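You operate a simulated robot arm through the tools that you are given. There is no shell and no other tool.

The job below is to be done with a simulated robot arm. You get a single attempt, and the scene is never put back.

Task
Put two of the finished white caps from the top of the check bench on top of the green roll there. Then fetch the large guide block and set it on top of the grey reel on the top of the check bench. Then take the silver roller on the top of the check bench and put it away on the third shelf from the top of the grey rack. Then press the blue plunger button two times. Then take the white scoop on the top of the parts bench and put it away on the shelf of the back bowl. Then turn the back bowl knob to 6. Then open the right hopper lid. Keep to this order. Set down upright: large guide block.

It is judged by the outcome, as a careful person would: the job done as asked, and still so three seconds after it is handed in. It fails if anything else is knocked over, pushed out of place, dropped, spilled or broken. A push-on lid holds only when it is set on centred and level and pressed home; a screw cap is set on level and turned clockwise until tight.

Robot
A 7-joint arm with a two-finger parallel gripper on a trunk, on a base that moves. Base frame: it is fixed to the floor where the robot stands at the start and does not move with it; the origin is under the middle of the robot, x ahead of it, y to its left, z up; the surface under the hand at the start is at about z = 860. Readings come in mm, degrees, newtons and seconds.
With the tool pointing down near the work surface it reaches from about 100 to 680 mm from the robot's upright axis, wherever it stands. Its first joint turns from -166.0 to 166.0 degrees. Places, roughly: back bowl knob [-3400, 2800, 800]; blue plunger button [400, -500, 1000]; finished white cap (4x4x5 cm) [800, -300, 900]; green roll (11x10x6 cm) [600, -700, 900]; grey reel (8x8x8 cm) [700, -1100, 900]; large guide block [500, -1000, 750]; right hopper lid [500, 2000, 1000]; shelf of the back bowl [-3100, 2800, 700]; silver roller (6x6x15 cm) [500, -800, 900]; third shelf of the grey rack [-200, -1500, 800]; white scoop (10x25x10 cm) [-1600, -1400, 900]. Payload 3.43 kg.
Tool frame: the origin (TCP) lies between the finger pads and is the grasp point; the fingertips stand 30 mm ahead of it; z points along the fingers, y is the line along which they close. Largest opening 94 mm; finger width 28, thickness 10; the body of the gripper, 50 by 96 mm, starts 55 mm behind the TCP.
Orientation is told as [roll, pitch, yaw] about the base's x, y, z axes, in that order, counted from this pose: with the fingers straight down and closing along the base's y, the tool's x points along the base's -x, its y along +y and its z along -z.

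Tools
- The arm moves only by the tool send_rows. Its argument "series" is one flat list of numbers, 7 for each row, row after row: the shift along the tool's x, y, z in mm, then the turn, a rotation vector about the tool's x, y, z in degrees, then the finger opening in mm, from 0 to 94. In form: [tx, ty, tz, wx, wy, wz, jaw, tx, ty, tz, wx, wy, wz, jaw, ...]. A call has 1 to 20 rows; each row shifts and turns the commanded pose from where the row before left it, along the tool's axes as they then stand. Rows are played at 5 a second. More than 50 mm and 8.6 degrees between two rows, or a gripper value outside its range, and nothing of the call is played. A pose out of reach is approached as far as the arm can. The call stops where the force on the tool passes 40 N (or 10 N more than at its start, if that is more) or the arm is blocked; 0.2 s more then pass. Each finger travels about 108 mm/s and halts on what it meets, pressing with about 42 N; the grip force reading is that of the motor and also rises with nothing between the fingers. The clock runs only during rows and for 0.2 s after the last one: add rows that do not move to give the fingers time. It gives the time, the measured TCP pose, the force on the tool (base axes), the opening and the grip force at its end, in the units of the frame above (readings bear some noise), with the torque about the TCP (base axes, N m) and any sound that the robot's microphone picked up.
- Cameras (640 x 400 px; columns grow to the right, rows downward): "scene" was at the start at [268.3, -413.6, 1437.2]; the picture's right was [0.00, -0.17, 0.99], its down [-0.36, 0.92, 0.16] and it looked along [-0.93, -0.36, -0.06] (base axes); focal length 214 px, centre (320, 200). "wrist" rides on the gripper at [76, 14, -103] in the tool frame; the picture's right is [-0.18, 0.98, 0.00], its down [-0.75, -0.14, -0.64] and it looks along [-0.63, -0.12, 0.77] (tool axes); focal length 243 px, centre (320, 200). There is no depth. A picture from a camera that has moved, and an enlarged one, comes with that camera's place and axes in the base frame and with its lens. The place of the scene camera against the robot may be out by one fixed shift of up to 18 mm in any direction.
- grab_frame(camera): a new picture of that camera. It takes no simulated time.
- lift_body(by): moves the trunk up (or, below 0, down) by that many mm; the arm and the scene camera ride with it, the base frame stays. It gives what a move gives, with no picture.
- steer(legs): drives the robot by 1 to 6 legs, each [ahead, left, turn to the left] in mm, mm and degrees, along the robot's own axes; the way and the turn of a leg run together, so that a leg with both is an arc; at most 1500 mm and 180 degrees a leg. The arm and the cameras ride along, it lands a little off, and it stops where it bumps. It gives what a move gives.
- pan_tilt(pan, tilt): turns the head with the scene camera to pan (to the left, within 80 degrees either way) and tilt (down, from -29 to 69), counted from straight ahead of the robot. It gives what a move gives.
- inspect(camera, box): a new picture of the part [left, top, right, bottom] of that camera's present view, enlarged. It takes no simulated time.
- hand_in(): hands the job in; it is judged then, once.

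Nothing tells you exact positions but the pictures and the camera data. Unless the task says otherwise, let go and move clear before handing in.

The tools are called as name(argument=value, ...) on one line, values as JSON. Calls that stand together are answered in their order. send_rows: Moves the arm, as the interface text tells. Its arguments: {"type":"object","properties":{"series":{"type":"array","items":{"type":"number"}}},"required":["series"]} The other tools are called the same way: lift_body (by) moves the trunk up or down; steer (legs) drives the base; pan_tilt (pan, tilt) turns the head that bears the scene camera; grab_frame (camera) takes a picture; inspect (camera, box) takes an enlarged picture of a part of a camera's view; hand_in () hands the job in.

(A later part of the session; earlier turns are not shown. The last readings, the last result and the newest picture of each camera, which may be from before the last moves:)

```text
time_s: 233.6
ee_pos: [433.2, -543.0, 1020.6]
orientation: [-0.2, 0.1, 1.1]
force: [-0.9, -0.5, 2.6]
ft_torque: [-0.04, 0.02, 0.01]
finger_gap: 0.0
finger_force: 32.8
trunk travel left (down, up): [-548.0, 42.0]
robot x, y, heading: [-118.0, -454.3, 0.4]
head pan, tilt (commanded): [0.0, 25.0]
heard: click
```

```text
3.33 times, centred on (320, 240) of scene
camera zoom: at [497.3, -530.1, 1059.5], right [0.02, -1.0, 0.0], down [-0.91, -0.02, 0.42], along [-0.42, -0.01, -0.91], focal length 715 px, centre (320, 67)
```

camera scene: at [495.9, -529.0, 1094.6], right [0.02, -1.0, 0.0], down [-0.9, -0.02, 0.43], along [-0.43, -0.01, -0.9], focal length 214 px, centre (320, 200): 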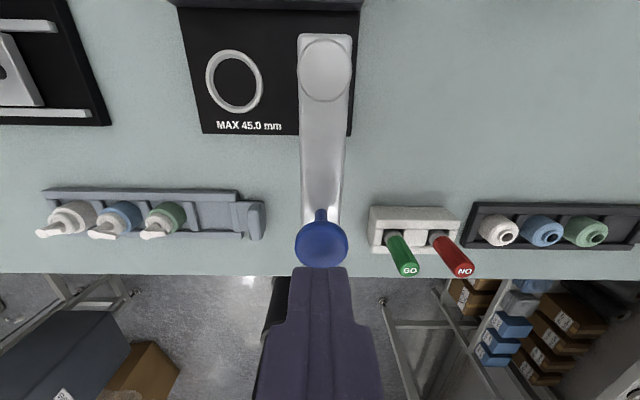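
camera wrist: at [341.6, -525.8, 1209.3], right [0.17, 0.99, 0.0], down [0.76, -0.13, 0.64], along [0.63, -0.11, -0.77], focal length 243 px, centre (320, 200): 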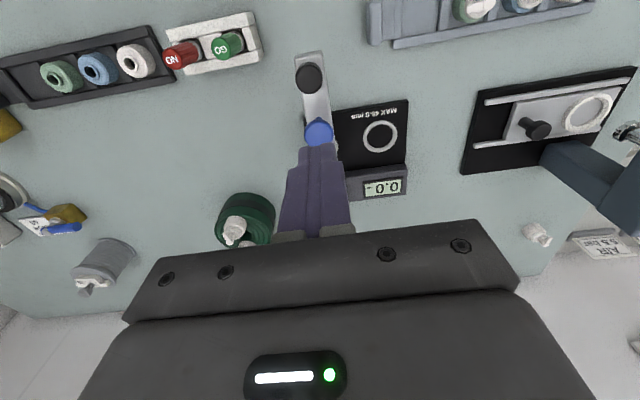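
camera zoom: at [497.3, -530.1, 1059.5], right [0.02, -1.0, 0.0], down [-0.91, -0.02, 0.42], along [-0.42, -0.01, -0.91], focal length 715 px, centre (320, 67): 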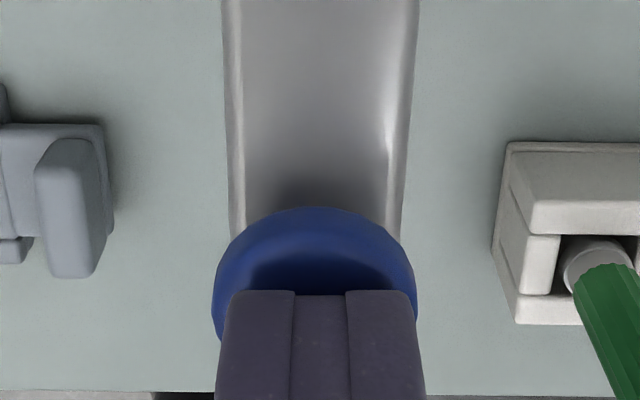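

Heard a click: that's press one. I'll raise well clear so it springs back, then press once more.

send_rows(series=[0, 0, -8, 0, 0, 0, 0, 0, 0, -10, 0, 0, 0, 0, 0, 0, -6, 0, 0, 0, 0, 0, 0, 0, 0, 0, 0, 0, 0, 0, 0, 0, 0, 0, 0])

inspect(camera="scene", box=[240, 180, 400, 300])

```text
time_s: 234.8
ee_pos: [435.8, -542.6, 1042.6]
orientation: [-0.1, 0.3, 1.1]
force: [-0.4, 0.8, 1.7]
ft_torque: [0.02, 0.0, 0.0]
finger_gap: 0.0
finger_force: 32.9
trunk travel left (down, up): [-548.0, 42.0]
robot x, y, heading: [-110.9, -455.3, 0.1]
head pan, tilt (commanded): [0.0, 25.0]
```

```text
3.33 times, centred on (320, 240) of scene
camera zoom: at [497.8, -530.4, 1083.3], right [0.02, -1.0, 0.0], down [-0.9, -0.02, 0.43], along [-0.43, -0.01, -0.91], focal length 715 px, centre (320, 67)
```

zoom: 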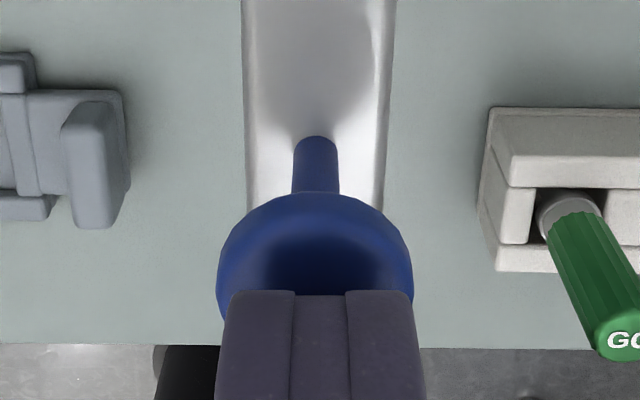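

send_rows(series=[0, 0, -10, 0, 0, 0, 0, 0, 0, 0, 0, 0, 0, 0])

inspect(camera="scene", box=[240, 180, 400, 300])

```text
time_s: 235.4
ee_pos: [434.5, -541.2, 1053.4]
orientation: [-0.1, 0.2, 1.1]
force: [0.8, -1.1, 0.8]
ft_torque: [-0.01, 0.04, 0.04]
finger_gap: 0.0
finger_force: 33.4
trunk travel left (down, up): [-548.0, 42.0]
robot x, y, heading: [-114.6, -457.3, 0.2]
head pan, tilt (commanded): [0.0, 25.0]
```

```text
3.33 times, centred on (320, 240) of scene
camera zoom: at [497.4, -529.6, 1093.0], right [0.02, -1.0, 0.0], down [-0.9, -0.02, 0.43], along [-0.43, -0.01, -0.91], focal length 715 px, centre (320, 67)
```

zoom: 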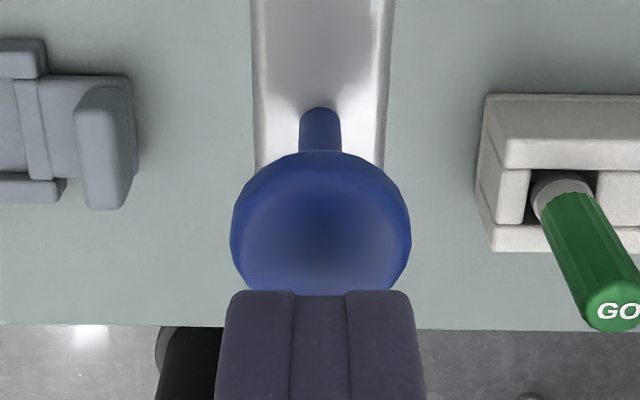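

The button is fully released now. Second press.

send_rows(series=[0, 0, 6, 0, 0, 0, 0, 0, 0, 6, 0, 0, 0, 0, 0, 0, 6, 0, 0, 0, 0, 0, 0, 5, 0, 0, 0, 0, 0, 0, 4, 0, 0, 0, 0, 0, 0, 4, 0, 0, 0, 0, 0, 0, 0, 0, 0, 0, 0])

```text
time_s: 237.0
ee_pos: [435.1, -544.6, 1020.1]
orientation: [-0.1, 0.1, 1.1]
force: [0.5, 1.0, 2.9]
ft_torque: [0.06, -0.06, -0.02]
finger_gap: 0.1
finger_force: 33.1
trunk travel left (down, up): [-548.0, 42.0]
robot x, y, heading: [-118.6, -455.8, 0.2]
head pan, tilt (commanded): [0.0, 25.0]
```

send_rows(series=[0, 0, 1, 0, 0, 0, 0, 0, 0, 0, 0, 0, 0, 0])

```text
time_s: 237.6
ee_pos: [436.0, -544.2, 1019.4]
orientation: [0.0, 0.1, 1.1]
force: [-0.1, -0.8, 2.1]
ft_torque: [-0.03, -0.02, -0.05]
finger_gap: 0.1
finger_force: 33.1
trunk travel left (down, up): [-548.0, 42.0]
robot x, y, heading: [-115.2, -455.1, 0.2]
head pan, tilt (commanded): [0.0, 25.0]
```

send_rows(series=[0, 0, 1, 0, 0, 0, 0, 0, 0, 0, 0, 0, 0, 0])

send_rows(series=[0, 0, 1, 0, 0, 0, 0, 0, 0, 0, 0, 0, 0, 0])

```text
time_s: 238.2
ee_pos: [435.3, -542.7, 1019.1]
orientation: [-0.1, 0.2, 1.1]
force: [-1.5, -0.5, 1.7]
ft_torque: [0.01, 0.0, 0.02]
finger_gap: 0.0
finger_force: 33.2
trunk travel left (down, up): [-548.0, 42.0]
robot x, y, heading: [-108.2, -457.3, 0.0]
head pan, tilt (commanded): [0.0, 25.0]
```

```text
time_s: 238.8
ee_pos: [435.7, -542.6, 1019.5]
orientation: [0.0, 0.1, 1.1]
force: [1.8, 0.7, 2.4]
ft_torque: [0.05, -0.05, 0.02]
finger_gap: 0.1
finger_force: 33.2
trunk travel left (down, up): [-548.0, 42.0]
robot x, y, heading: [-112.8, -452.0, 0.1]
head pan, tilt (commanded): [0.0, 25.0]
heard: click
```

Second click heard. I'll raise clear of the button and confirm, then head for the parts bench.

send_rows(series=[0, 0, -10, 0, 0, 0, 0, 0, 0, -30, 0, 0, 0, 0, 0, 0, -40, 0, 0, 0, 0, 0, 0, -30, 0, 0, 0, 0, 40, 0, 0, 0, 0, 0, 0, 40, 0, 0, 0, 0, 0, 0, 40, 0, 0, 0, 0, 0, 0, 0, 0, 0, 0, 0, 0, 0])

grab_frame(camera="scene")

```text
time_s: 240.6
ee_pos: [314.4, -543.9, 1132.3]
orientation: [-0.1, 0.3, 1.1]
force: [-0.5, 0.4, -0.2]
ft_torque: [-0.01, 0.0, -0.01]
finger_gap: 0.0
finger_force: 33.1
trunk travel left (down, up): [-548.0, 42.0]
robot x, y, heading: [-114.9, -457.3, 0.1]
head pan, tilt (commanded): [0.0, 25.0]
```

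```text
taken
camera scene: at [376.7, -532.2, 1172.5], right [0.02, -1.0, 0.0], down [-0.9, -0.02, 0.43], along [-0.43, -0.01, -0.91], focal length 214 px, centre (320, 200)
```

scene: 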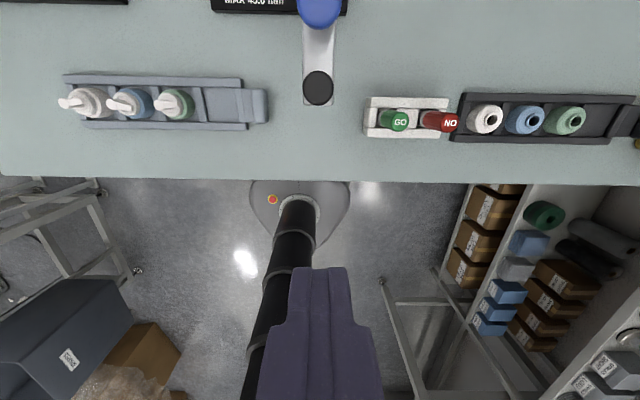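

Both presses are done. I'll drive back along the aisle, turn to face the parts bench side and look.

steer(legs=[[-600, 0, 0], [0, 0, -90]])

pan_tilt(pan=-50, tilt=-20)

grab_frame(camera="scene")

grab_frame(camera="wrist")

pan_tilt(pan=-60, tilt=40)

grab_frame(camera="scene")

```text
time_s: 247.8
ee_pos: [-801.5, -880.4, 1132.7]
orientation: [-0.1, 0.2, -90.1]
force: [-0.3, -0.2, 0.4]
ft_torque: [-0.02, -0.02, -0.04]
finger_gap: 0.0
finger_force: 32.5
trunk travel left (down, up): [-548.0, 42.0]
robot x, y, heading: [-702.1, -456.5, -91.0]
head pan, tilt (commanded): [0.0, 25.0]
```

```text
time_s: 249.0
ee_pos: [-801.2, -881.6, 1132.8]
orientation: [-0.1, 0.2, -90.2]
force: [0.4, -0.8, 0.8]
ft_torque: [0.03, 0.01, -0.02]
finger_gap: 0.1
finger_force: 33.4
trunk travel left (down, up): [-548.0, 42.0]
robot x, y, heading: [-701.9, -450.1, -91.2]
head pan, tilt (commanded): [-50.0, -20.0]
```

```text
taken
camera scene: at [-866.2, -1009.1, 1215.8], right [-0.64, 0.0, 0.77], down [-0.26, 0.94, -0.22], along [-0.72, -0.34, -0.6], focal length 214 px, centre (320, 200)
```

scene: 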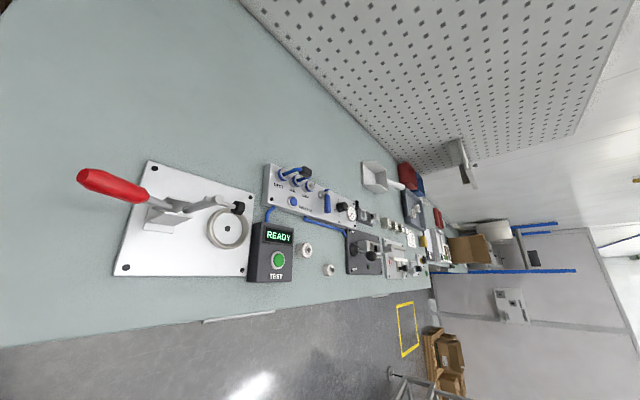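

```text
taken
camera wrist: at [-787.3, -805.9, 1233.8], right [0.98, -0.19, 0.0], down [-0.14, -0.75, 0.64], along [-0.12, -0.63, -0.77], focal length 243 px, centre (320, 200)
```

wrist: 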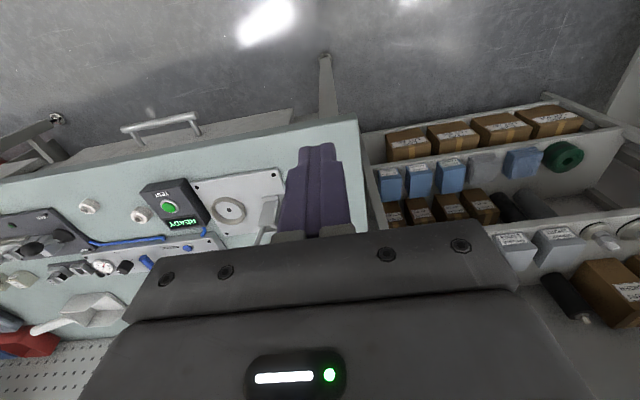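

```text
time_s: 250.3
ee_pos: [-801.7, -881.2, 1132.4]
orientation: [-0.2, 0.2, -90.2]
force: [-0.1, 0.4, -0.1]
ft_torque: [0.02, 0.04, 0.0]
finger_gap: 0.0
finger_force: 33.2
trunk travel left (down, up): [-548.0, 42.0]
robot x, y, heading: [-705.1, -454.4, -91.3]
head pan, tilt (commanded): [-60.0, 40.0]
```

```text
taken
camera scene: at [-881.3, -916.2, 1222.5], right [-0.5, 0.0, 0.87], down [0.56, 0.76, 0.32], along [-0.66, 0.65, -0.38], focal length 214 px, centre (320, 200)
```

scene: 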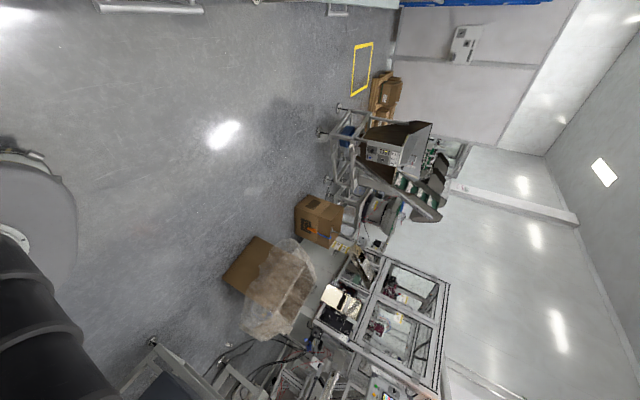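

The white scoop lies on the parts bench near (-1657, -1412), with its bowl and handle along the bench. I'll drive along the bench to it.

pan_tilt(pan=0, tilt=0)

steer(legs=[[0, 0, 1], [0, -880, 0]])

grab_frame(camera="scene")

grab_frame(camera="wrist")

```text
time_s: 251.6
ee_pos: [-799.7, -880.4, 1133.2]
orientation: [-0.1, 0.3, -90.1]
force: [-0.6, 0.2, 1.4]
ft_torque: [0.01, 0.0, 0.02]
finger_gap: 0.0
finger_force: 33.0
trunk travel left (down, up): [-548.0, 42.0]
robot x, y, heading: [-704.2, -453.7, -91.4]
head pan, tilt (commanded): [0.0, 0.0]
```

```text
time_s: 256.6
ee_pos: [-1688.0, -878.2, 1132.9]
orientation: [0.0, 0.2, -89.5]
force: [-0.5, -0.1, 0.0]
ft_torque: [0.04, -0.01, 0.01]
finger_gap: 0.0
finger_force: 32.6
trunk travel left (down, up): [-548.0, 42.0]
robot x, y, heading: [-1595.1, -454.9, -90.3]
head pan, tilt (commanded): [0.0, 0.0]
```

```text
taken
camera scene: at [-1694.3, -976.9, 1174.7], right [-1.0, -0.01, 0.0], down [-0.01, 1.0, 0.0], along [0.0, 0.0, -1.0], focal length 214 px, centre (320, 200)
```

scene: 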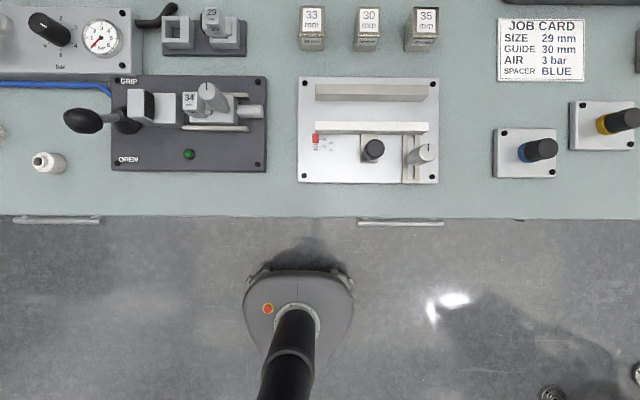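

```text
taken
camera wrist: at [-1676.1, -802.6, 1233.7], right [0.98, -0.18, 0.0], down [-0.13, -0.76, 0.64], along [-0.11, -0.63, -0.77], focal length 243 px, centre (320, 200)
```

wrist: 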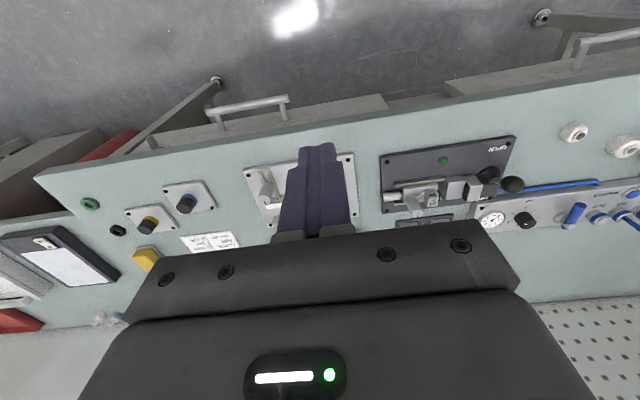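

steer(legs=[[260, 0, 0]])

grab_frame(camera="scene")

grab_frame(camera="wrist")

```text
time_s: 258.5
ee_pos: [-1689.2, -1135.8, 1131.5]
orientation: [0.0, 0.2, -89.4]
force: [0.0, -0.2, -0.9]
ft_torque: [0.04, 0.01, 0.02]
finger_gap: 0.1
finger_force: 33.3
trunk travel left (down, up): [-548.0, 42.0]
robot x, y, heading: [-1597.9, -706.2, -90.5]
head pan, tilt (commanded): [0.0, 0.0]
```

```text
taken
camera scene: at [-1696.5, -1234.6, 1174.2], right [-1.0, -0.01, 0.0], down [-0.01, 1.0, 0.0], along [0.0, 0.0, -1.0], focal length 214 px, centre (320, 200)
```

scene: 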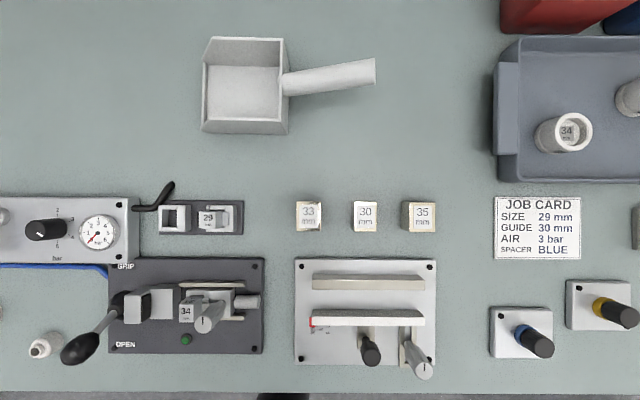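

```text
taken
camera wrist: at [-1678.0, -1060.5, 1233.4], right [0.98, -0.18, 0.0], down [-0.13, -0.76, 0.64], along [-0.11, -0.63, -0.77], focal length 243 px, centre (320, 200)
```

wrist: 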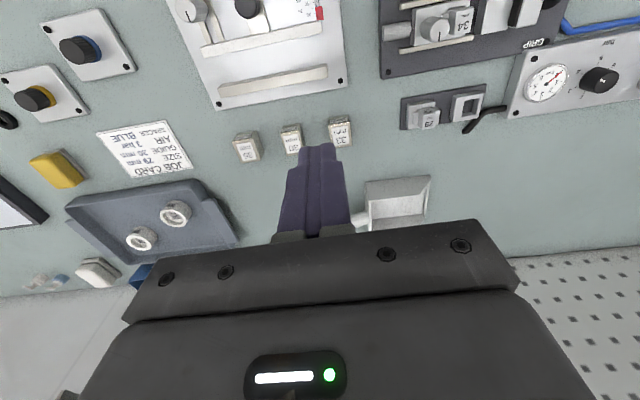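

The scoop's bowl is near (-1655, -1420) with its handle pointing in -x. Before picking it up I'll look across the room at the back bowl and its shelf to plan the placement.

pan_tilt(pan=-80, tilt=66)

grab_frame(camera="scene")

inspect(camera="scene", box=[270, 100, 430, 260])

```text
time_s: 260.0
ee_pos: [-1690.2, -1134.3, 1132.2]
orientation: [-0.1, 0.1, -89.5]
force: [0.5, -0.3, 0.1]
ft_torque: [0.01, -0.02, 0.0]
finger_gap: 0.0
finger_force: 32.7
trunk travel left (down, up): [-548.0, 42.0]
robot x, y, heading: [-1596.7, -708.0, -90.2]
head pan, tilt (commanded): [-80.0, 66.0]
```

```text
taken
camera scene: at [-1755.7, -1137.2, 1254.8], right [-0.17, 0.0, 0.98], down [0.9, 0.41, 0.16], along [-0.41, 0.91, -0.07], focal length 214 px, centre (320, 200)
```

scene: 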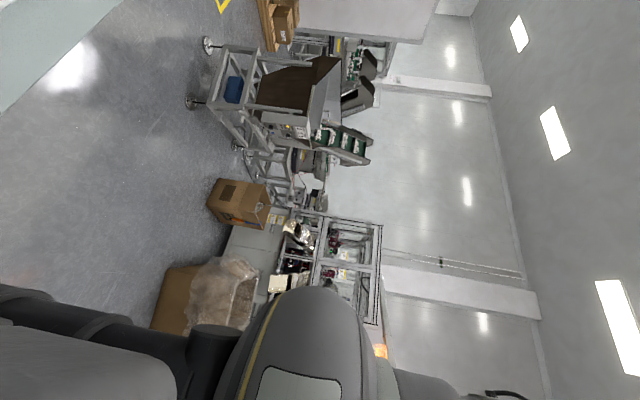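

```text
2.50 times, centred on (350, 180) of scene
camera zoom: at [-1755.7, -1137.2, 1254.8], right [-0.17, 0.0, 0.98], down [0.9, 0.41, 0.16], along [-0.41, 0.91, -0.07], focal length 536 px, centre (245, 250)
```

zoom: 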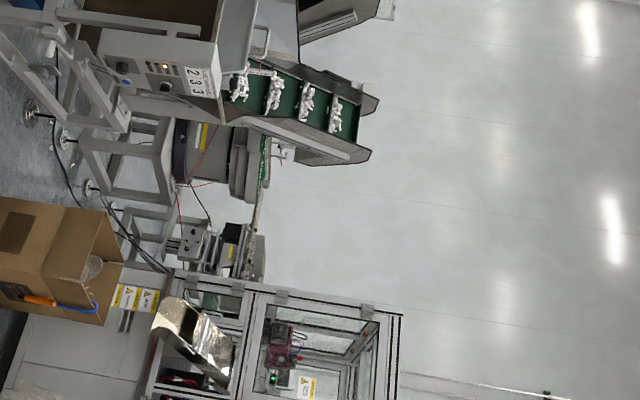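

I'll pick up the scoop by its handle with the tool vertical and the fingers closing across it. First I'll move closer and turn the hand 90°.

pan_tilt(pan=0, tilt=0)

steer(legs=[[0, -80, 0], [35, 0, 0]])

send_rows(series=[0, 0, 0, 0, 0, 8.18, 30, 0, 0, 0, 0, 0, 8.18, 60, 0, 0, 0, 0, 0, 8.18, 70, 0, 0, 0, 0, 0, 8.18, 70, 0, 0, 0, 0, 0, 8.18, 70, 0, 0, 0, 0, 0, 8.18, 70, 0, 0, 0, 0, 0, 8.18, 70, 0, 0, 0, 0, 0, 8.18, 70, 0, 0, 0, 0, 0, 8.18, 70, 0, 0, 0, 0, 0, 8.18, 70, 0, 0, 0, 0, 0, 8.18, 70, 0, 0, 0, 0, 0, 0, 70])

grab_frame(camera="scene")

grab_frame(camera="wrist")

```text
time_s: 261.6
ee_pos: [-1690.6, -1134.5, 1132.8]
orientation: [-0.1, 0.3, -89.5]
force: [-0.3, -0.5, 1.0]
ft_torque: [-0.01, -0.02, 0.0]
finger_gap: 0.2
finger_force: 33.0
trunk travel left (down, up): [-548.0, 42.0]
robot x, y, heading: [-1597.3, -707.0, -90.6]
head pan, tilt (commanded): [0.0, 0.0]
```

```text
time_s: 263.1
ee_pos: [-1771.9, -1170.0, 1131.5]
orientation: [-0.2, 0.3, -89.5]
force: [0.1, -0.5, 0.0]
ft_torque: [0.02, -0.04, -0.01]
finger_gap: 0.0
finger_force: 33.7
trunk travel left (down, up): [-548.0, 42.0]
robot x, y, heading: [-1678.6, -744.1, -90.3]
head pan, tilt (commanded): [0.0, 0.0]
```

```text
time_s: 265.7
ee_pos: [-1771.4, -1168.3, 1132.3]
orientation: [-0.1, -0.1, -179.6]
force: [-0.2, -0.1, 0.5]
ft_torque: [0.0, 0.03, -0.01]
finger_gap: 70.0
finger_force: 0.0
trunk travel left (down, up): [-548.0, 42.0]
robot x, y, heading: [-1679.7, -741.0, -90.2]
head pan, tilt (commanded): [0.0, 0.0]
```

```text
taken
camera scene: at [-1888.1, -1157.8, 1175.4], right [-0.01, 1.0, 0.0], down [1.0, 0.01, 0.0], along [0.0, 0.0, -1.0], focal length 214 px, centre (320, 200)
```

scene: 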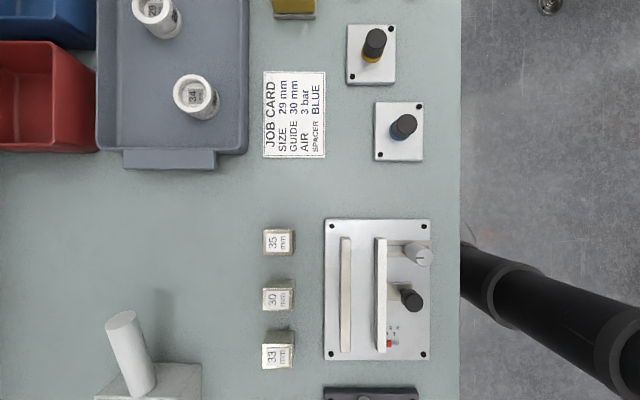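

```text
taken
camera wrist: at [-1696.1, -1182.9, 1233.5], right [-0.18, -0.98, 0.0], down [-0.75, 0.13, 0.64], along [-0.63, 0.12, -0.77], focal length 243 px, centre (320, 200)
```

wrist: 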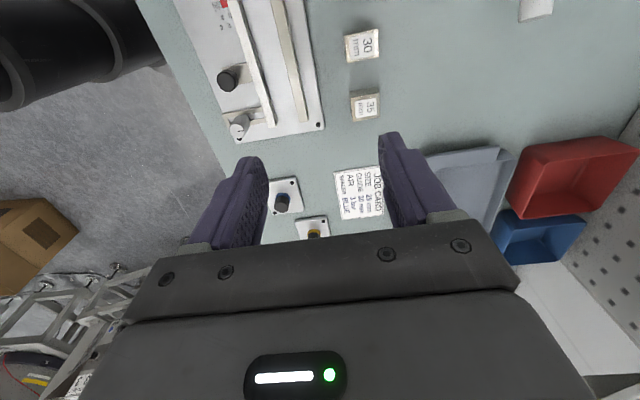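

Triangulating the scoop gives the handle rising from about (-1663, -1380, 907) to (-1764, -1384, 934). I'll move above the handle near the bowl and check with both cameras.

send_rows(series=[15, 42.8, 8, 0, 0, 0, 70, 15, 42.8, 8, 0, 0, 0, 70, 15, 42.8, 8, 0, 0, 0, 70, 15, 42.8, 8, 0, 0, 0, 70, 15, 42.8, 8, 0, 0, 0, 70, 0, 0, 0, 0, 0, 0, 70])

grab_frame(camera="wrist")

grab_frame(camera="scene")

```text
time_s: 267.1
ee_pos: [-1694.3, -1379.0, 1094.6]
orientation: [-0.2, -0.2, -179.6]
force: [-0.4, -0.8, -0.3]
ft_torque: [-0.03, -0.01, -0.04]
finger_gap: 70.1
finger_force: 0.0
trunk travel left (down, up): [-548.0, 42.0]
robot x, y, heading: [-1679.6, -740.2, -90.4]
head pan, tilt (commanded): [0.0, 0.0]
```

```text
taken
camera wrist: at [-1617.6, -1395.3, 1195.0], right [-0.18, -0.98, 0.0], down [-0.75, 0.13, 0.64], along [-0.63, 0.12, -0.76], focal length 243 px, centre (320, 200)
```

wrist: 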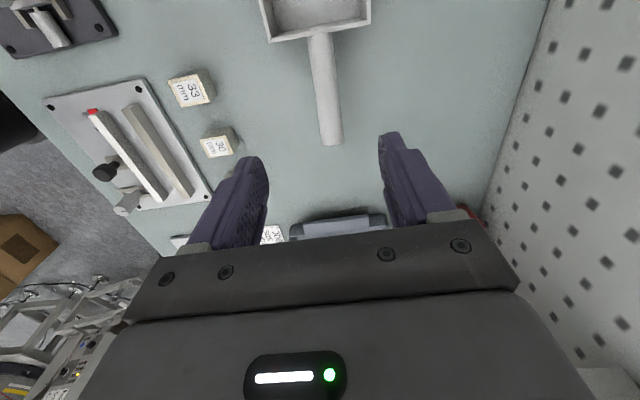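

```text
taken
camera scene: at [-1809.6, -1370.5, 1137.0], right [-0.01, 1.0, 0.0], down [1.0, 0.01, 0.0], along [0.0, 0.0, -1.0], focal length 214 px, centre (320, 200)
```

scene: 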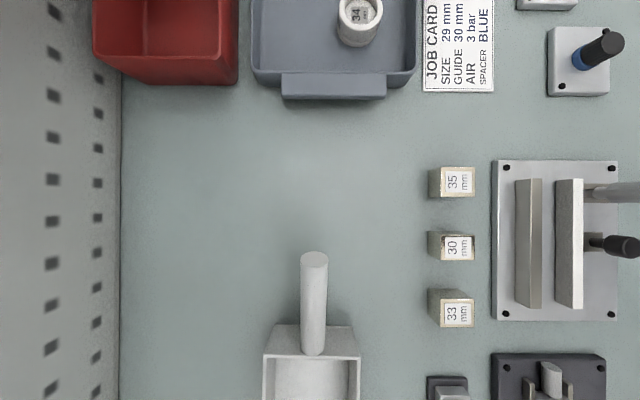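

The two cameras disagree by about 20 mm, so I'll take a second wrist view from a shifted position to triangulate properly.

inspect(camera="wrist", box=[240, 0, 400, 160])

send_rows(series=[40, 0, 0, 0, 0, 0, 70, 40, 0, 0, 0, 0, 0, 70, 0, 0, 0, 0, 0, 0, 70])

inspect(camera="wrist", box=[240, 30, 400, 230])

grab_frame(camera="scene")

```text
2.50 times, centred on (320, 80) of wrist
camera zoom: at [-1617.6, -1395.3, 1195.0], right [-0.18, -0.98, 0.0], down [-0.75, 0.13, 0.64], along [-0.63, 0.12, -0.76], focal length 606 px, centre (320, 500)
```

zoom: 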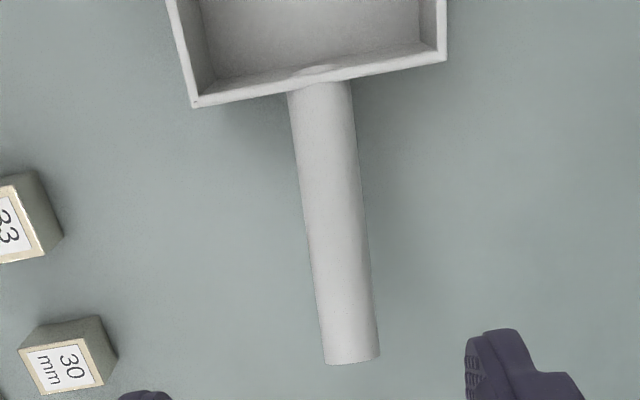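

```text
time_s: 267.9
ee_pos: [-1614.4, -1378.4, 1089.0]
orientation: [-0.1, -0.1, -179.5]
force: [0.1, -0.3, 0.0]
ft_torque: [-0.01, 0.03, 0.0]
finger_gap: 69.9
finger_force: 0.2
trunk travel left (down, up): [-548.0, 42.0]
robot x, y, heading: [-1677.1, -741.3, -90.4]
head pan, tilt (commanded): [0.0, 0.0]
```

```text
2.00 times, centred on (320, 130) of wrist
camera zoom: at [-1539.0, -1393.5, 1189.4], right [-0.18, -0.98, 0.0], down [-0.75, 0.13, 0.64], along [-0.63, 0.11, -0.77], focal length 485 px, centre (320, 340)
```

zoom: 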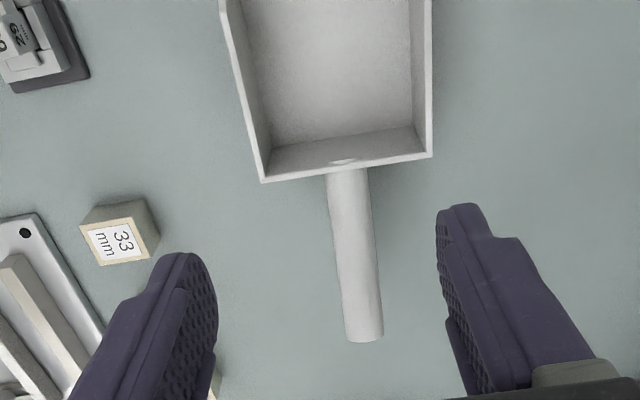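

```text
taken
camera scene: at [-1731.0, -1368.7, 1131.3], right [-0.01, 1.0, 0.0], down [1.0, 0.01, 0.0], along [0.0, 0.0, -1.0], focal length 214 px, centre (320, 200)
```

scene: 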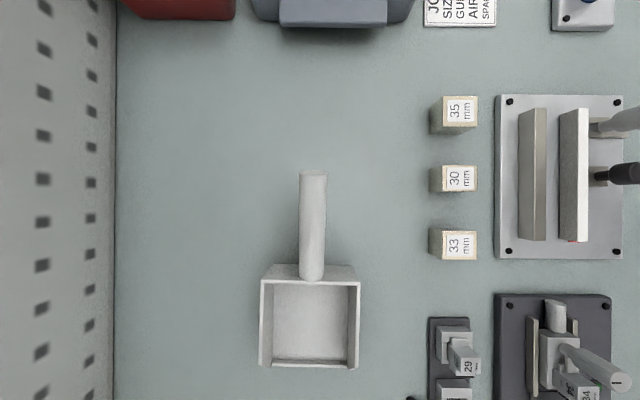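

Triangulated with the wrist camera: the handle's upper line runs from (-1642, -1392, 918) to (-1748, -1387, 937). I'll go down over the handle near the bowl.

send_rows(series=[-19, 3.7, 0, 0, 0, 0, 70, -19, 3.7, 30, 0, 0, 0, 70, -19, 3.6, 40, 0, 0, 0, 70, 0, 0, 40, 0, 0, 0, 70, 0, 0, 30, 0, 0, 0, 60, 0, 0, 0, 0, 0, 0, 60])

grab_frame(camera="wrist")

grab_frame(camera="scene")

```text
time_s: 269.3
ee_pos: [-1670.9, -1380.4, 984.1]
orientation: [-0.1, -0.1, -179.5]
force: [0.1, 0.1, 0.0]
ft_torque: [0.02, 0.01, -0.01]
finger_gap: 60.1
finger_force: 0.0
out of reach, approached as far as the arm can: row 4, 5
trunk travel left (down, up): [-548.0, 42.0]
robot x, y, heading: [-1678.6, -739.3, -90.3]
head pan, tilt (commanded): [0.0, 0.0]
```

```text
taken
camera wrist: at [-1595.6, -1395.4, 1085.5], right [-0.18, -0.98, 0.0], down [-0.75, 0.13, 0.64], along [-0.63, 0.11, -0.77], focal length 243 px, centre (320, 200)
```

wrist: 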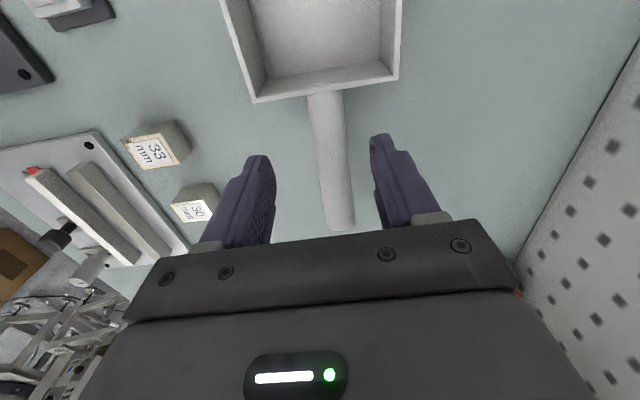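

```text
taken
camera scene: at [-1787.6, -1370.7, 1027.4], right [-0.01, 1.0, 0.0], down [1.0, 0.01, 0.0], along [0.0, 0.0, -1.0], focal length 214 px, centre (320, 200)
```

scene: 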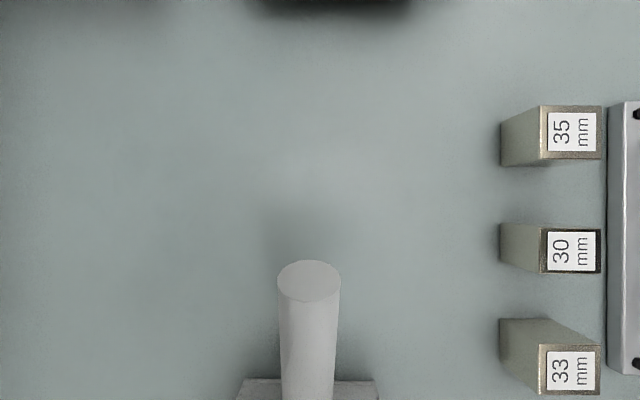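

Low poses are out of reach with the trunk this high. I'll raise the hand, then lower the trunk.

send_rows(series=[0, 0, -40, 0, 0, 0, 60, 0, 0, -40, 0, 0, 0, 60, 0, 0, -40, 0, 0, 0, 60, 0, 0, 0, 0, 0, 0, 60])

lift_body(by=-130)

grab_frame(camera="wrist")

```text
time_s: 270.3
ee_pos: [-1670.1, -1427.9, 1090.5]
orientation: [-0.3, -0.1, -179.5]
force: [0.5, -0.3, 0.4]
ft_torque: [0.02, 0.01, 0.0]
finger_gap: 60.0
finger_force: 0.0
out of reach, approached as far as the arm can: row 1, 2, 3
trunk travel left (down, up): [-548.0, 42.0]
robot x, y, heading: [-1677.4, -739.2, -90.1]
head pan, tilt (commanded): [0.0, 0.0]
```

```text
time_s: 271.8
ee_pos: [-1668.8, -1428.4, 959.1]
orientation: [-0.2, -0.2, -179.5]
force: [-0.4, 1.2, 0.8]
ft_torque: [-0.01, 0.02, -0.01]
finger_gap: 59.9
finger_force: 0.0
trunk travel left (down, up): [-418.0, 172.0]
robot x, y, heading: [-1679.3, -742.6, -90.3]
head pan, tilt (commanded): [0.0, 0.0]
```

```text
taken
camera wrist: at [-1594.1, -1443.2, 1060.9], right [-0.18, -0.98, 0.0], down [-0.75, 0.13, 0.64], along [-0.63, 0.12, -0.76], focal length 243 px, centre (320, 200)
```

wrist: 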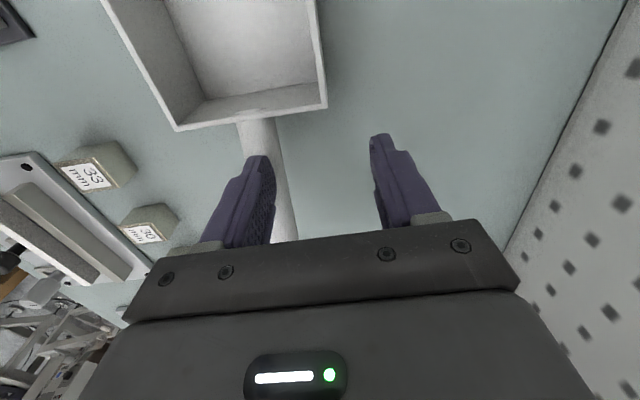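

The hand drifted to y -1428, leaving one finger over the handle. I'll rise first, then shift back over it.

send_rows(series=[0, 0, -25, 0, 0, 0, 60, 0, -19, 0, 0, 0, 0, 60, 0, -19, 0, 0, 0, 0, 60, 0, 0, 0, 0, 0, 0, 60])

grab_frame(camera="wrist")

```text
time_s: 272.8
ee_pos: [-1667.6, -1434.2, 976.1]
orientation: [-0.4, -0.1, -179.5]
force: [0.4, -0.1, -0.5]
ft_torque: [0.01, -0.01, 0.01]
finger_gap: 60.1
finger_force: 0.0
out of reach, approached as far as the arm can: row 1, 2, 3
trunk travel left (down, up): [-418.0, 172.0]
robot x, y, heading: [-1677.9, -744.6, -90.0]
head pan, tilt (commanded): [0.0, 0.0]
```

```text
taken
camera wrist: at [-1592.9, -1449.2, 1077.9], right [-0.18, -0.98, -0.01], down [-0.75, 0.13, 0.64], along [-0.63, 0.12, -0.76], focal length 243 px, centre (320, 200)
```

wrist: 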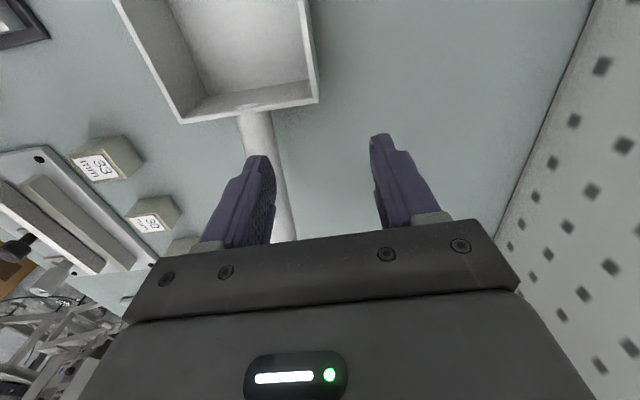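

I'm at the reach limit. I'll retract the hand towards the robot to get a clean commanded pose again.

send_rows(series=[0, -30, -30, 0, 0, 0, 60, 0, -40, -10, 0, 0, 0, 60, 0, -40, -10, 0, 0, 0, 60, 0, 0, 0, 0, 0, 0, 60])

```text
time_s: 273.8
ee_pos: [-1667.3, -1437.6, 991.8]
orientation: [-0.4, -0.1, -179.5]
force: [-0.4, -0.4, 0.5]
ft_torque: [0.0, -0.01, 0.0]
finger_gap: 60.0
finger_force: 0.1
out of reach, approached as far as the arm can: row 1, 2, 3
trunk travel left (down, up): [-418.0, 172.0]
robot x, y, heading: [-1678.5, -740.6, -90.1]
head pan, tilt (commanded): [0.0, 0.0]
```

send_rows(series=[0, 0, 0, 0, 0, -8, 60, 0, 0, 0, 0, 0, -8, 60, 0, 0, 0, 0, 0, 0, 60])

```text
time_s: 274.6
ee_pos: [-1667.2, -1438.7, 991.2]
orientation: [-0.4, 0.0, -163.4]
force: [-0.7, -0.3, -0.1]
ft_torque: [0.04, -0.04, 0.0]
finger_gap: 60.1
finger_force: 0.1
trunk travel left (down, up): [-418.0, 172.0]
robot x, y, heading: [-1676.6, -738.7, -90.6]
head pan, tilt (commanded): [0.0, 0.0]
```

send_rows(series=[8.6, -28.7, 0, 0, 0, 0, 60, 0, 0, 0, 0, 0, 0, 60])

```text
time_s: 275.2
ee_pos: [-1666.9, -1435.4, 981.8]
orientation: [-0.3, 0.0, -163.4]
force: [-0.7, -0.9, -0.2]
ft_torque: [0.0, -0.05, -0.03]
finger_gap: 60.1
finger_force: 0.0
out of reach, approached as far as the arm can: row 1
trunk travel left (down, up): [-418.0, 172.0]
robot x, y, heading: [-1679.9, -738.6, -90.1]
head pan, tilt (commanded): [0.0, 0.0]
```

send_rows(series=[0, 0, -20, 0, 0, 0, 60, 0, 0, -20, 0, 0, 0, 60, 0, 0, 0, 0, 0, 0, 60])

send_rows(series=[8.6, -28.7, 0, 0, 0, 0, 60, 8.6, -28.7, 0, 0, 0, 0, 60, 8.6, -28.7, 0, 0, 0, 0, 60, 8.6, -28.7, 0, 0, 0, 0, 60, 8.6, -28.7, 0, 0, 0, 0, 60, 0, 0, 0, 0, 0, 0, 60])

```text
time_s: 276.0
ee_pos: [-1664.9, -1446.8, 1016.8]
orientation: [-0.3, 0.0, -163.5]
force: [-0.7, -0.3, 0.4]
ft_torque: [-0.04, -0.02, 0.0]
finger_gap: 60.0
finger_force: 0.0
out of reach, approached as far as the arm can: row 1, 2
trunk travel left (down, up): [-418.0, 172.0]
robot x, y, heading: [-1675.2, -744.6, -90.2]
head pan, tilt (commanded): [0.0, 0.0]
```

```text
time_s: 277.4
ee_pos: [-1663.4, -1432.8, 976.3]
orientation: [-0.3, 0.1, -163.6]
force: [0.3, -0.6, 0.4]
ft_torque: [-0.01, -0.02, 0.0]
finger_gap: 60.2
finger_force: 0.1
out of reach, approached as far as the arm can: row 1, 2, 3, 4, 5
trunk travel left (down, up): [-418.0, 172.0]
robot x, y, heading: [-1676.1, -738.8, -90.3]
head pan, tilt (commanded): [0.0, 0.0]
```

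The elbow is nearly straight. I'll try retracting with very small inward steps to let it bend.

send_rows(series=[0.6, -1.9, 0, 0, 0, 0, 60, 0.6, -1.9, 0, 0, 0, 0, 60, 0.6, -1.9, 0, 0, 0, 0, 60, 0.6, -1.9, 0, 0, 0, 0, 60, 0.6, -1.9, 0, 0, 0, 0, 60, 0.6, -1.9, 0, 0, 0, 0, 60, 0.6, -1.9, 0, 0, 0, 0, 60, 0.6, -1.9, 0, 0, 0, 0, 60, 0.6, -1.9, 0, 0, 0, 0, 60, 0.6, -1.9, 0, 0, 0, 0, 60])

```text
time_s: 279.6
ee_pos: [-1661.9, -1431.2, 972.8]
orientation: [-0.4, 0.0, -163.6]
force: [0.4, 0.6, -0.4]
ft_torque: [-0.02, -0.02, 0.0]
finger_gap: 60.1
finger_force: 0.0
out of reach, approached as far as the arm can: row 2, 4, 6, 8, 10
trunk travel left (down, up): [-418.0, 172.0]
robot x, y, heading: [-1679.3, -740.5, -90.5]
head pan, tilt (commanded): [0.0, 0.0]
```

send_rows(series=[0, 0, 0, 0, 0, -8, 60, 0, 0, 0, 0, 0, -8, 60, 0, 0, 0, 0, 0, -8, 60, 0, 0, 0, 0, 0, -8, 60, 0, 0, 0, 0, 0, -8, 60, 0, 0, 0, 0, 0, -8, 60, 0, 0, 0, 0, 0, -8, 60, 0, 0, 0, 0, 0, -8, 60, 0, 0, 0, 0, 0, -8, 60, 0, 0, 0, 0, 0, 0, 60])

grab_frame(camera="wrist")

grab_frame(camera="scene")

```text
time_s: 281.8
ee_pos: [-1661.5, -1431.8, 972.3]
orientation: [-0.1, 0.4, -91.4]
force: [-0.7, 0.8, 0.7]
ft_torque: [-0.03, -0.02, -0.03]
finger_gap: 60.0
finger_force: 0.0
trunk travel left (down, up): [-418.0, 172.0]
robot x, y, heading: [-1678.4, -740.0, -90.4]
head pan, tilt (commanded): [0.0, 0.0]
```

```text
taken
camera wrist: at [-1646.7, -1358.5, 1073.7], right [0.98, -0.21, 0.0], down [-0.16, -0.75, 0.64], along [-0.14, -0.62, -0.77], focal length 243 px, centre (320, 200)
```

wrist: 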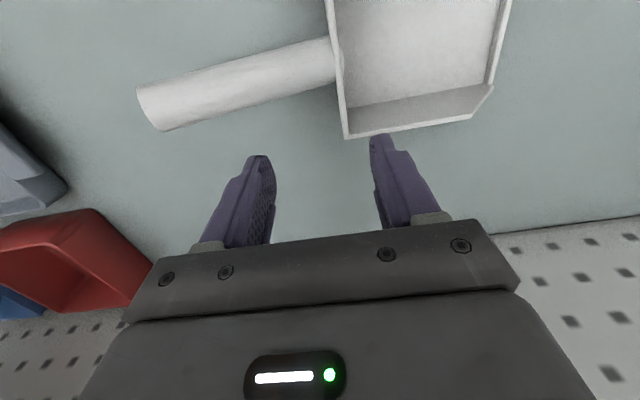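

```text
taken
camera scene: at [-1671.2, -1532.1, 1014.4], right [-1.0, 0.02, 0.0], down [0.02, 1.0, 0.0], along [0.0, 0.0, -1.0], focal length 214 px, centre (320, 200)
```

scene: 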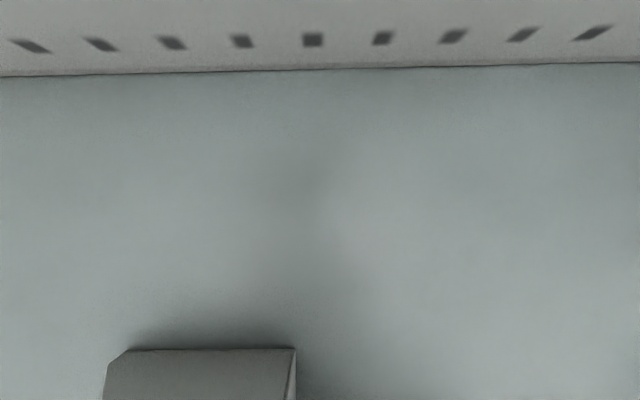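

send_rows(series=[5, 0, -5, 0, 0, 0, 60, 10, 0, -10, 0, 0, 0, 60, 20, 0, -20, 0, 0, 0, 60, 20, 0, -20, 0, 0, 0, 60, 0, 0, 0, 0, 0, 0, 60])

```text
time_s: 283.0
ee_pos: [-1657.8, -1444.2, 1005.0]
orientation: [0.0, 0.3, -91.5]
force: [1.4, 0.7, -0.6]
ft_torque: [-0.02, -0.01, -0.01]
finger_gap: 60.0
finger_force: 0.0
out of reach, approached as far as the arm can: row 1, 2, 3, 4
trunk travel left (down, up): [-418.0, 172.0]
robot x, y, heading: [-1677.7, -739.9, -90.5]
head pan, tilt (commanded): [0.0, 0.0]
```

send_rows(series=[43, 0, -12.6, 0, 0, 0, 60, 43, 0, -12.6, 0, 0, 0, 60, 43, 0, -12.6, 0, 0, 0, 60, 43, 0, -12.6, 0, 0, 0, 60, 43, 0, -12.6, 0, 0, 0, 60, 0, 0, 0, 0, 0, 0, 60])

```text
time_s: 284.4
ee_pos: [-1658.8, -1443.0, 1004.9]
orientation: [0.0, 0.3, -91.5]
force: [-0.1, -0.4, -0.6]
ft_torque: [-0.02, 0.02, 0.03]
finger_gap: 59.9
finger_force: 0.0
out of reach, approached as far as the arm can: row 1, 2, 3, 4, 5
trunk travel left (down, up): [-418.0, 172.0]
robot x, y, heading: [-1675.8, -741.6, -90.5]
head pan, tilt (commanded): [0.0, 0.0]
```

send_rows(series=[47, 0, -13.5, 0, 0, 0, 60, 47, 0, -13.5, 0, 0, 0, 60, 47, 0, -13.5, 0, 0, 0, 60, 47, 0, -13.5, 0, 0, 0, 60, 47, 0, -13.5, 0, 0, 0, 60, 47, 0, -13.5, 0, 0, 0, 60, 47, 0, -13.5, 0, 0, 0, 60, 47, 0, -13.5, 0, 0, 0, 60, 47, 0, -13.5, 0, 0, 0, 60, 47, 0, -13.5, 0, 0, 0, 60])

```text
time_s: 286.6
ee_pos: [-1658.0, -1443.0, 1006.0]
orientation: [0.0, 0.4, -91.6]
force: [0.2, -0.3, 0.2]
ft_torque: [0.02, -0.02, -0.02]
finger_gap: 60.4
finger_force: 0.1
out of reach, approached as far as the arm can: row 1, 2, 3, 4, 5, 6, 7, 8, 9, 10
trunk travel left (down, up): [-418.0, 172.0]
robot x, y, heading: [-1677.1, -741.3, -90.6]
head pan, tilt (commanded): [0.0, 0.0]
```

This looks like the arm's elbow has passed its straight point onto the wrong side. I'll push slightly outward to bring it back through, then retract.

send_rows(series=[-10, 0, 3, 0, 0, 0, 60, -10, 0, 3, 0, 0, 0, 60, -10, 0, 3, 0, 0, 0, 60, 0, 0, 0, 0, 0, 0, 60])

send_rows(series=[10, 0, -3, 0, 0, 0, 60, 10, 0, -3, 0, 0, 0, 60, 10, 0, -3, 0, 0, 0, 60, 10, 0, -3, 0, 0, 0, 60, 0, 0, 0, 0, 0, 0, 60])

```text
time_s: 287.6
ee_pos: [-1658.2, -1444.3, 1004.4]
orientation: [-0.1, 0.3, -91.5]
force: [0.6, 0.8, -0.1]
ft_torque: [-0.03, -0.01, -0.01]
finger_gap: 59.9
finger_force: 0.1
out of reach, approached as far as the arm can: row 1, 2, 3
trunk travel left (down, up): [-418.0, 172.0]
robot x, y, heading: [-1679.0, -740.8, -90.2]
head pan, tilt (commanded): [0.0, 0.0]
```

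```text
time_s: 288.8
ee_pos: [-1658.5, -1443.4, 1004.1]
orientation: [0.0, 0.5, -91.5]
force: [0.4, 0.8, -0.4]
ft_torque: [-0.01, -0.01, 0.01]
finger_gap: 59.9
finger_force: 0.0
out of reach, approached as far as the arm can: row 1, 2, 3, 4
trunk travel left (down, up): [-418.0, 172.0]
robot x, y, heading: [-1678.7, -742.3, -90.4]
head pan, tilt (commanded): [0.0, 0.0]
```

send_rows(series=[0, 20, 0, 0, 0, 0, 60, 0, 20, 0, 0, 0, 0, 60, 0, 20, 0, 0, 0, 0, 60, 0, 0, 0, 0, 0, 0, 60])

send_rows(series=[0, 0, -40, 0, 0, 0, 60, 0, 0, -40, 0, 0, 0, 60, 0, 0, -40, 0, 0, 0, 60, 0, 0, -40, 0, 0, 0, 60, 0, 0, 0, 0, 0, 0, 60])

```text
time_s: 289.8
ee_pos: [-1598.6, -1438.2, 1007.0]
orientation: [-0.1, 0.2, -91.5]
force: [0.0, 0.2, 0.5]
ft_torque: [0.02, 0.0, 0.03]
finger_gap: 60.0
finger_force: 0.0
out of reach, approached as far as the arm can: row 3
trunk travel left (down, up): [-418.0, 172.0]
robot x, y, heading: [-1681.8, -742.4, -90.5]
head pan, tilt (commanded): [0.0, 0.0]
```

```text
time_s: 291.0
ee_pos: [-1595.0, -1465.5, 1162.9]
orientation: [-0.1, 0.3, -91.5]
force: [1.4, 0.5, -1.0]
ft_torque: [0.01, 0.01, 0.0]
finger_gap: 60.0
finger_force: 0.0
out of reach, approached as far as the arm can: row 1, 2, 3, 4
trunk travel left (down, up): [-418.0, 172.0]
robot x, y, heading: [-1678.0, -740.8, -90.5]
head pan, tilt (commanded): [0.0, 0.0]
```

send_rows(series=[0, 0, 40, 0, 0, 0, 60, 5, 0, 40, 0, 0, 0, 60, 20, 0, 30, 0, 0, 0, 60, 30, 0, 20, 0, 0, 0, 60, 30, 0, 0, 0, 0, 0, 60, 30, 0, 0, 0, 0, 0, 60, 0, 0, 0, 0, 0, 0, 60])

```text
time_s: 292.6
ee_pos: [-1590.6, -1347.3, 1033.0]
orientation: [-0.1, 0.2, -91.4]
force: [0.8, 0.3, 0.3]
ft_torque: [0.05, 0.01, 0.02]
finger_gap: 60.0
finger_force: 0.1
trunk travel left (down, up): [-418.0, 172.0]
robot x, y, heading: [-1679.4, -743.1, -90.2]
head pan, tilt (commanded): [0.0, 0.0]
```

Free again. I'll lower the trunk for more margin (raising the hand first), then turn the hand across the handle again.

send_rows(series=[20, 0, -40, 0, 0, 0, 60, 20, 0, -40, 0, 0, 0, 60, 0, 0, -30, 0, 0, 0, 60, 0, 0, 0, 0, 0, 0, 60])

lift_body(by=-120)

send_rows(series=[0, 0, 0, 0, 0, 8.18, 60, 0, 0, 0, 0, 0, 8.18, 60, 0, 0, 0, 0, 0, 8.18, 60, 0, 0, 0, 0, 0, 8.18, 60, 0, 0, 0, 0, 0, 8.18, 60, 0, 0, 0, 0, 0, 8.18, 60, 0, 0, 0, 0, 0, 8.18, 60, 0, 0, 0, 0, 0, 8.18, 60, 0, 0, 0, 0, 0, 8.18, 60, 0, 0, 0, 0, 0, 8.18, 60, 0, 0, 0, 0, 0, 8.18, 60, 0, 0, 0, 0, 0, 0, 60])

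grab_frame(camera="wrist")

```text
time_s: 293.6
ee_pos: [-1589.2, -1311.1, 1146.1]
orientation: [-0.1, 0.2, -91.5]
force: [-0.7, 0.0, 0.0]
ft_torque: [0.01, -0.01, -0.02]
finger_gap: 60.1
finger_force: 0.1
trunk travel left (down, up): [-418.0, 172.0]
robot x, y, heading: [-1677.2, -740.6, -90.3]
head pan, tilt (commanded): [0.0, 0.0]
```

```text
time_s: 295.1
ee_pos: [-1588.8, -1311.3, 1025.0]
orientation: [-0.1, 0.2, -91.6]
force: [0.5, -0.7, 0.5]
ft_torque: [-0.02, 0.02, 0.01]
finger_gap: 59.9
finger_force: 0.0
trunk travel left (down, up): [-298.0, 292.0]
robot x, y, heading: [-1679.1, -739.8, -90.4]
head pan, tilt (commanded): [0.0, 0.0]
```

```text
time_s: 297.7
ee_pos: [-1589.7, -1311.8, 1024.5]
orientation: [-0.3, -0.1, 178.4]
force: [-0.4, -0.3, -0.4]
ft_torque: [0.0, -0.03, 0.02]
finger_gap: 59.8
finger_force: 0.0
trunk travel left (down, up): [-298.0, 292.0]
robot x, y, heading: [-1677.6, -741.7, -90.2]
head pan, tilt (commanded): [0.0, 0.0]
```

```text
taken
camera wrist: at [-1514.5, -1329.4, 1125.3], right [-0.21, -0.98, 0.0], down [-0.75, 0.16, 0.64], along [-0.63, 0.14, -0.76], focal length 243 px, centre (320, 200)
```

wrist: 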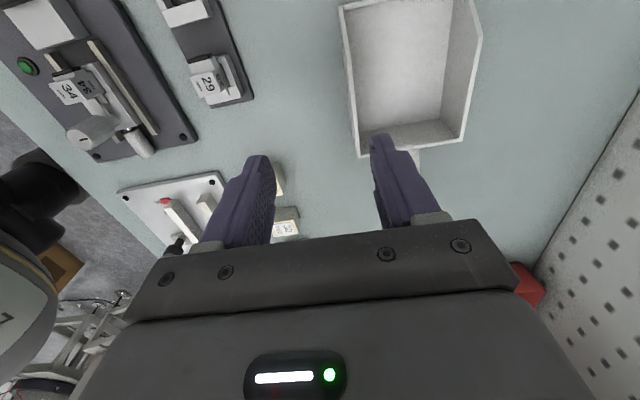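

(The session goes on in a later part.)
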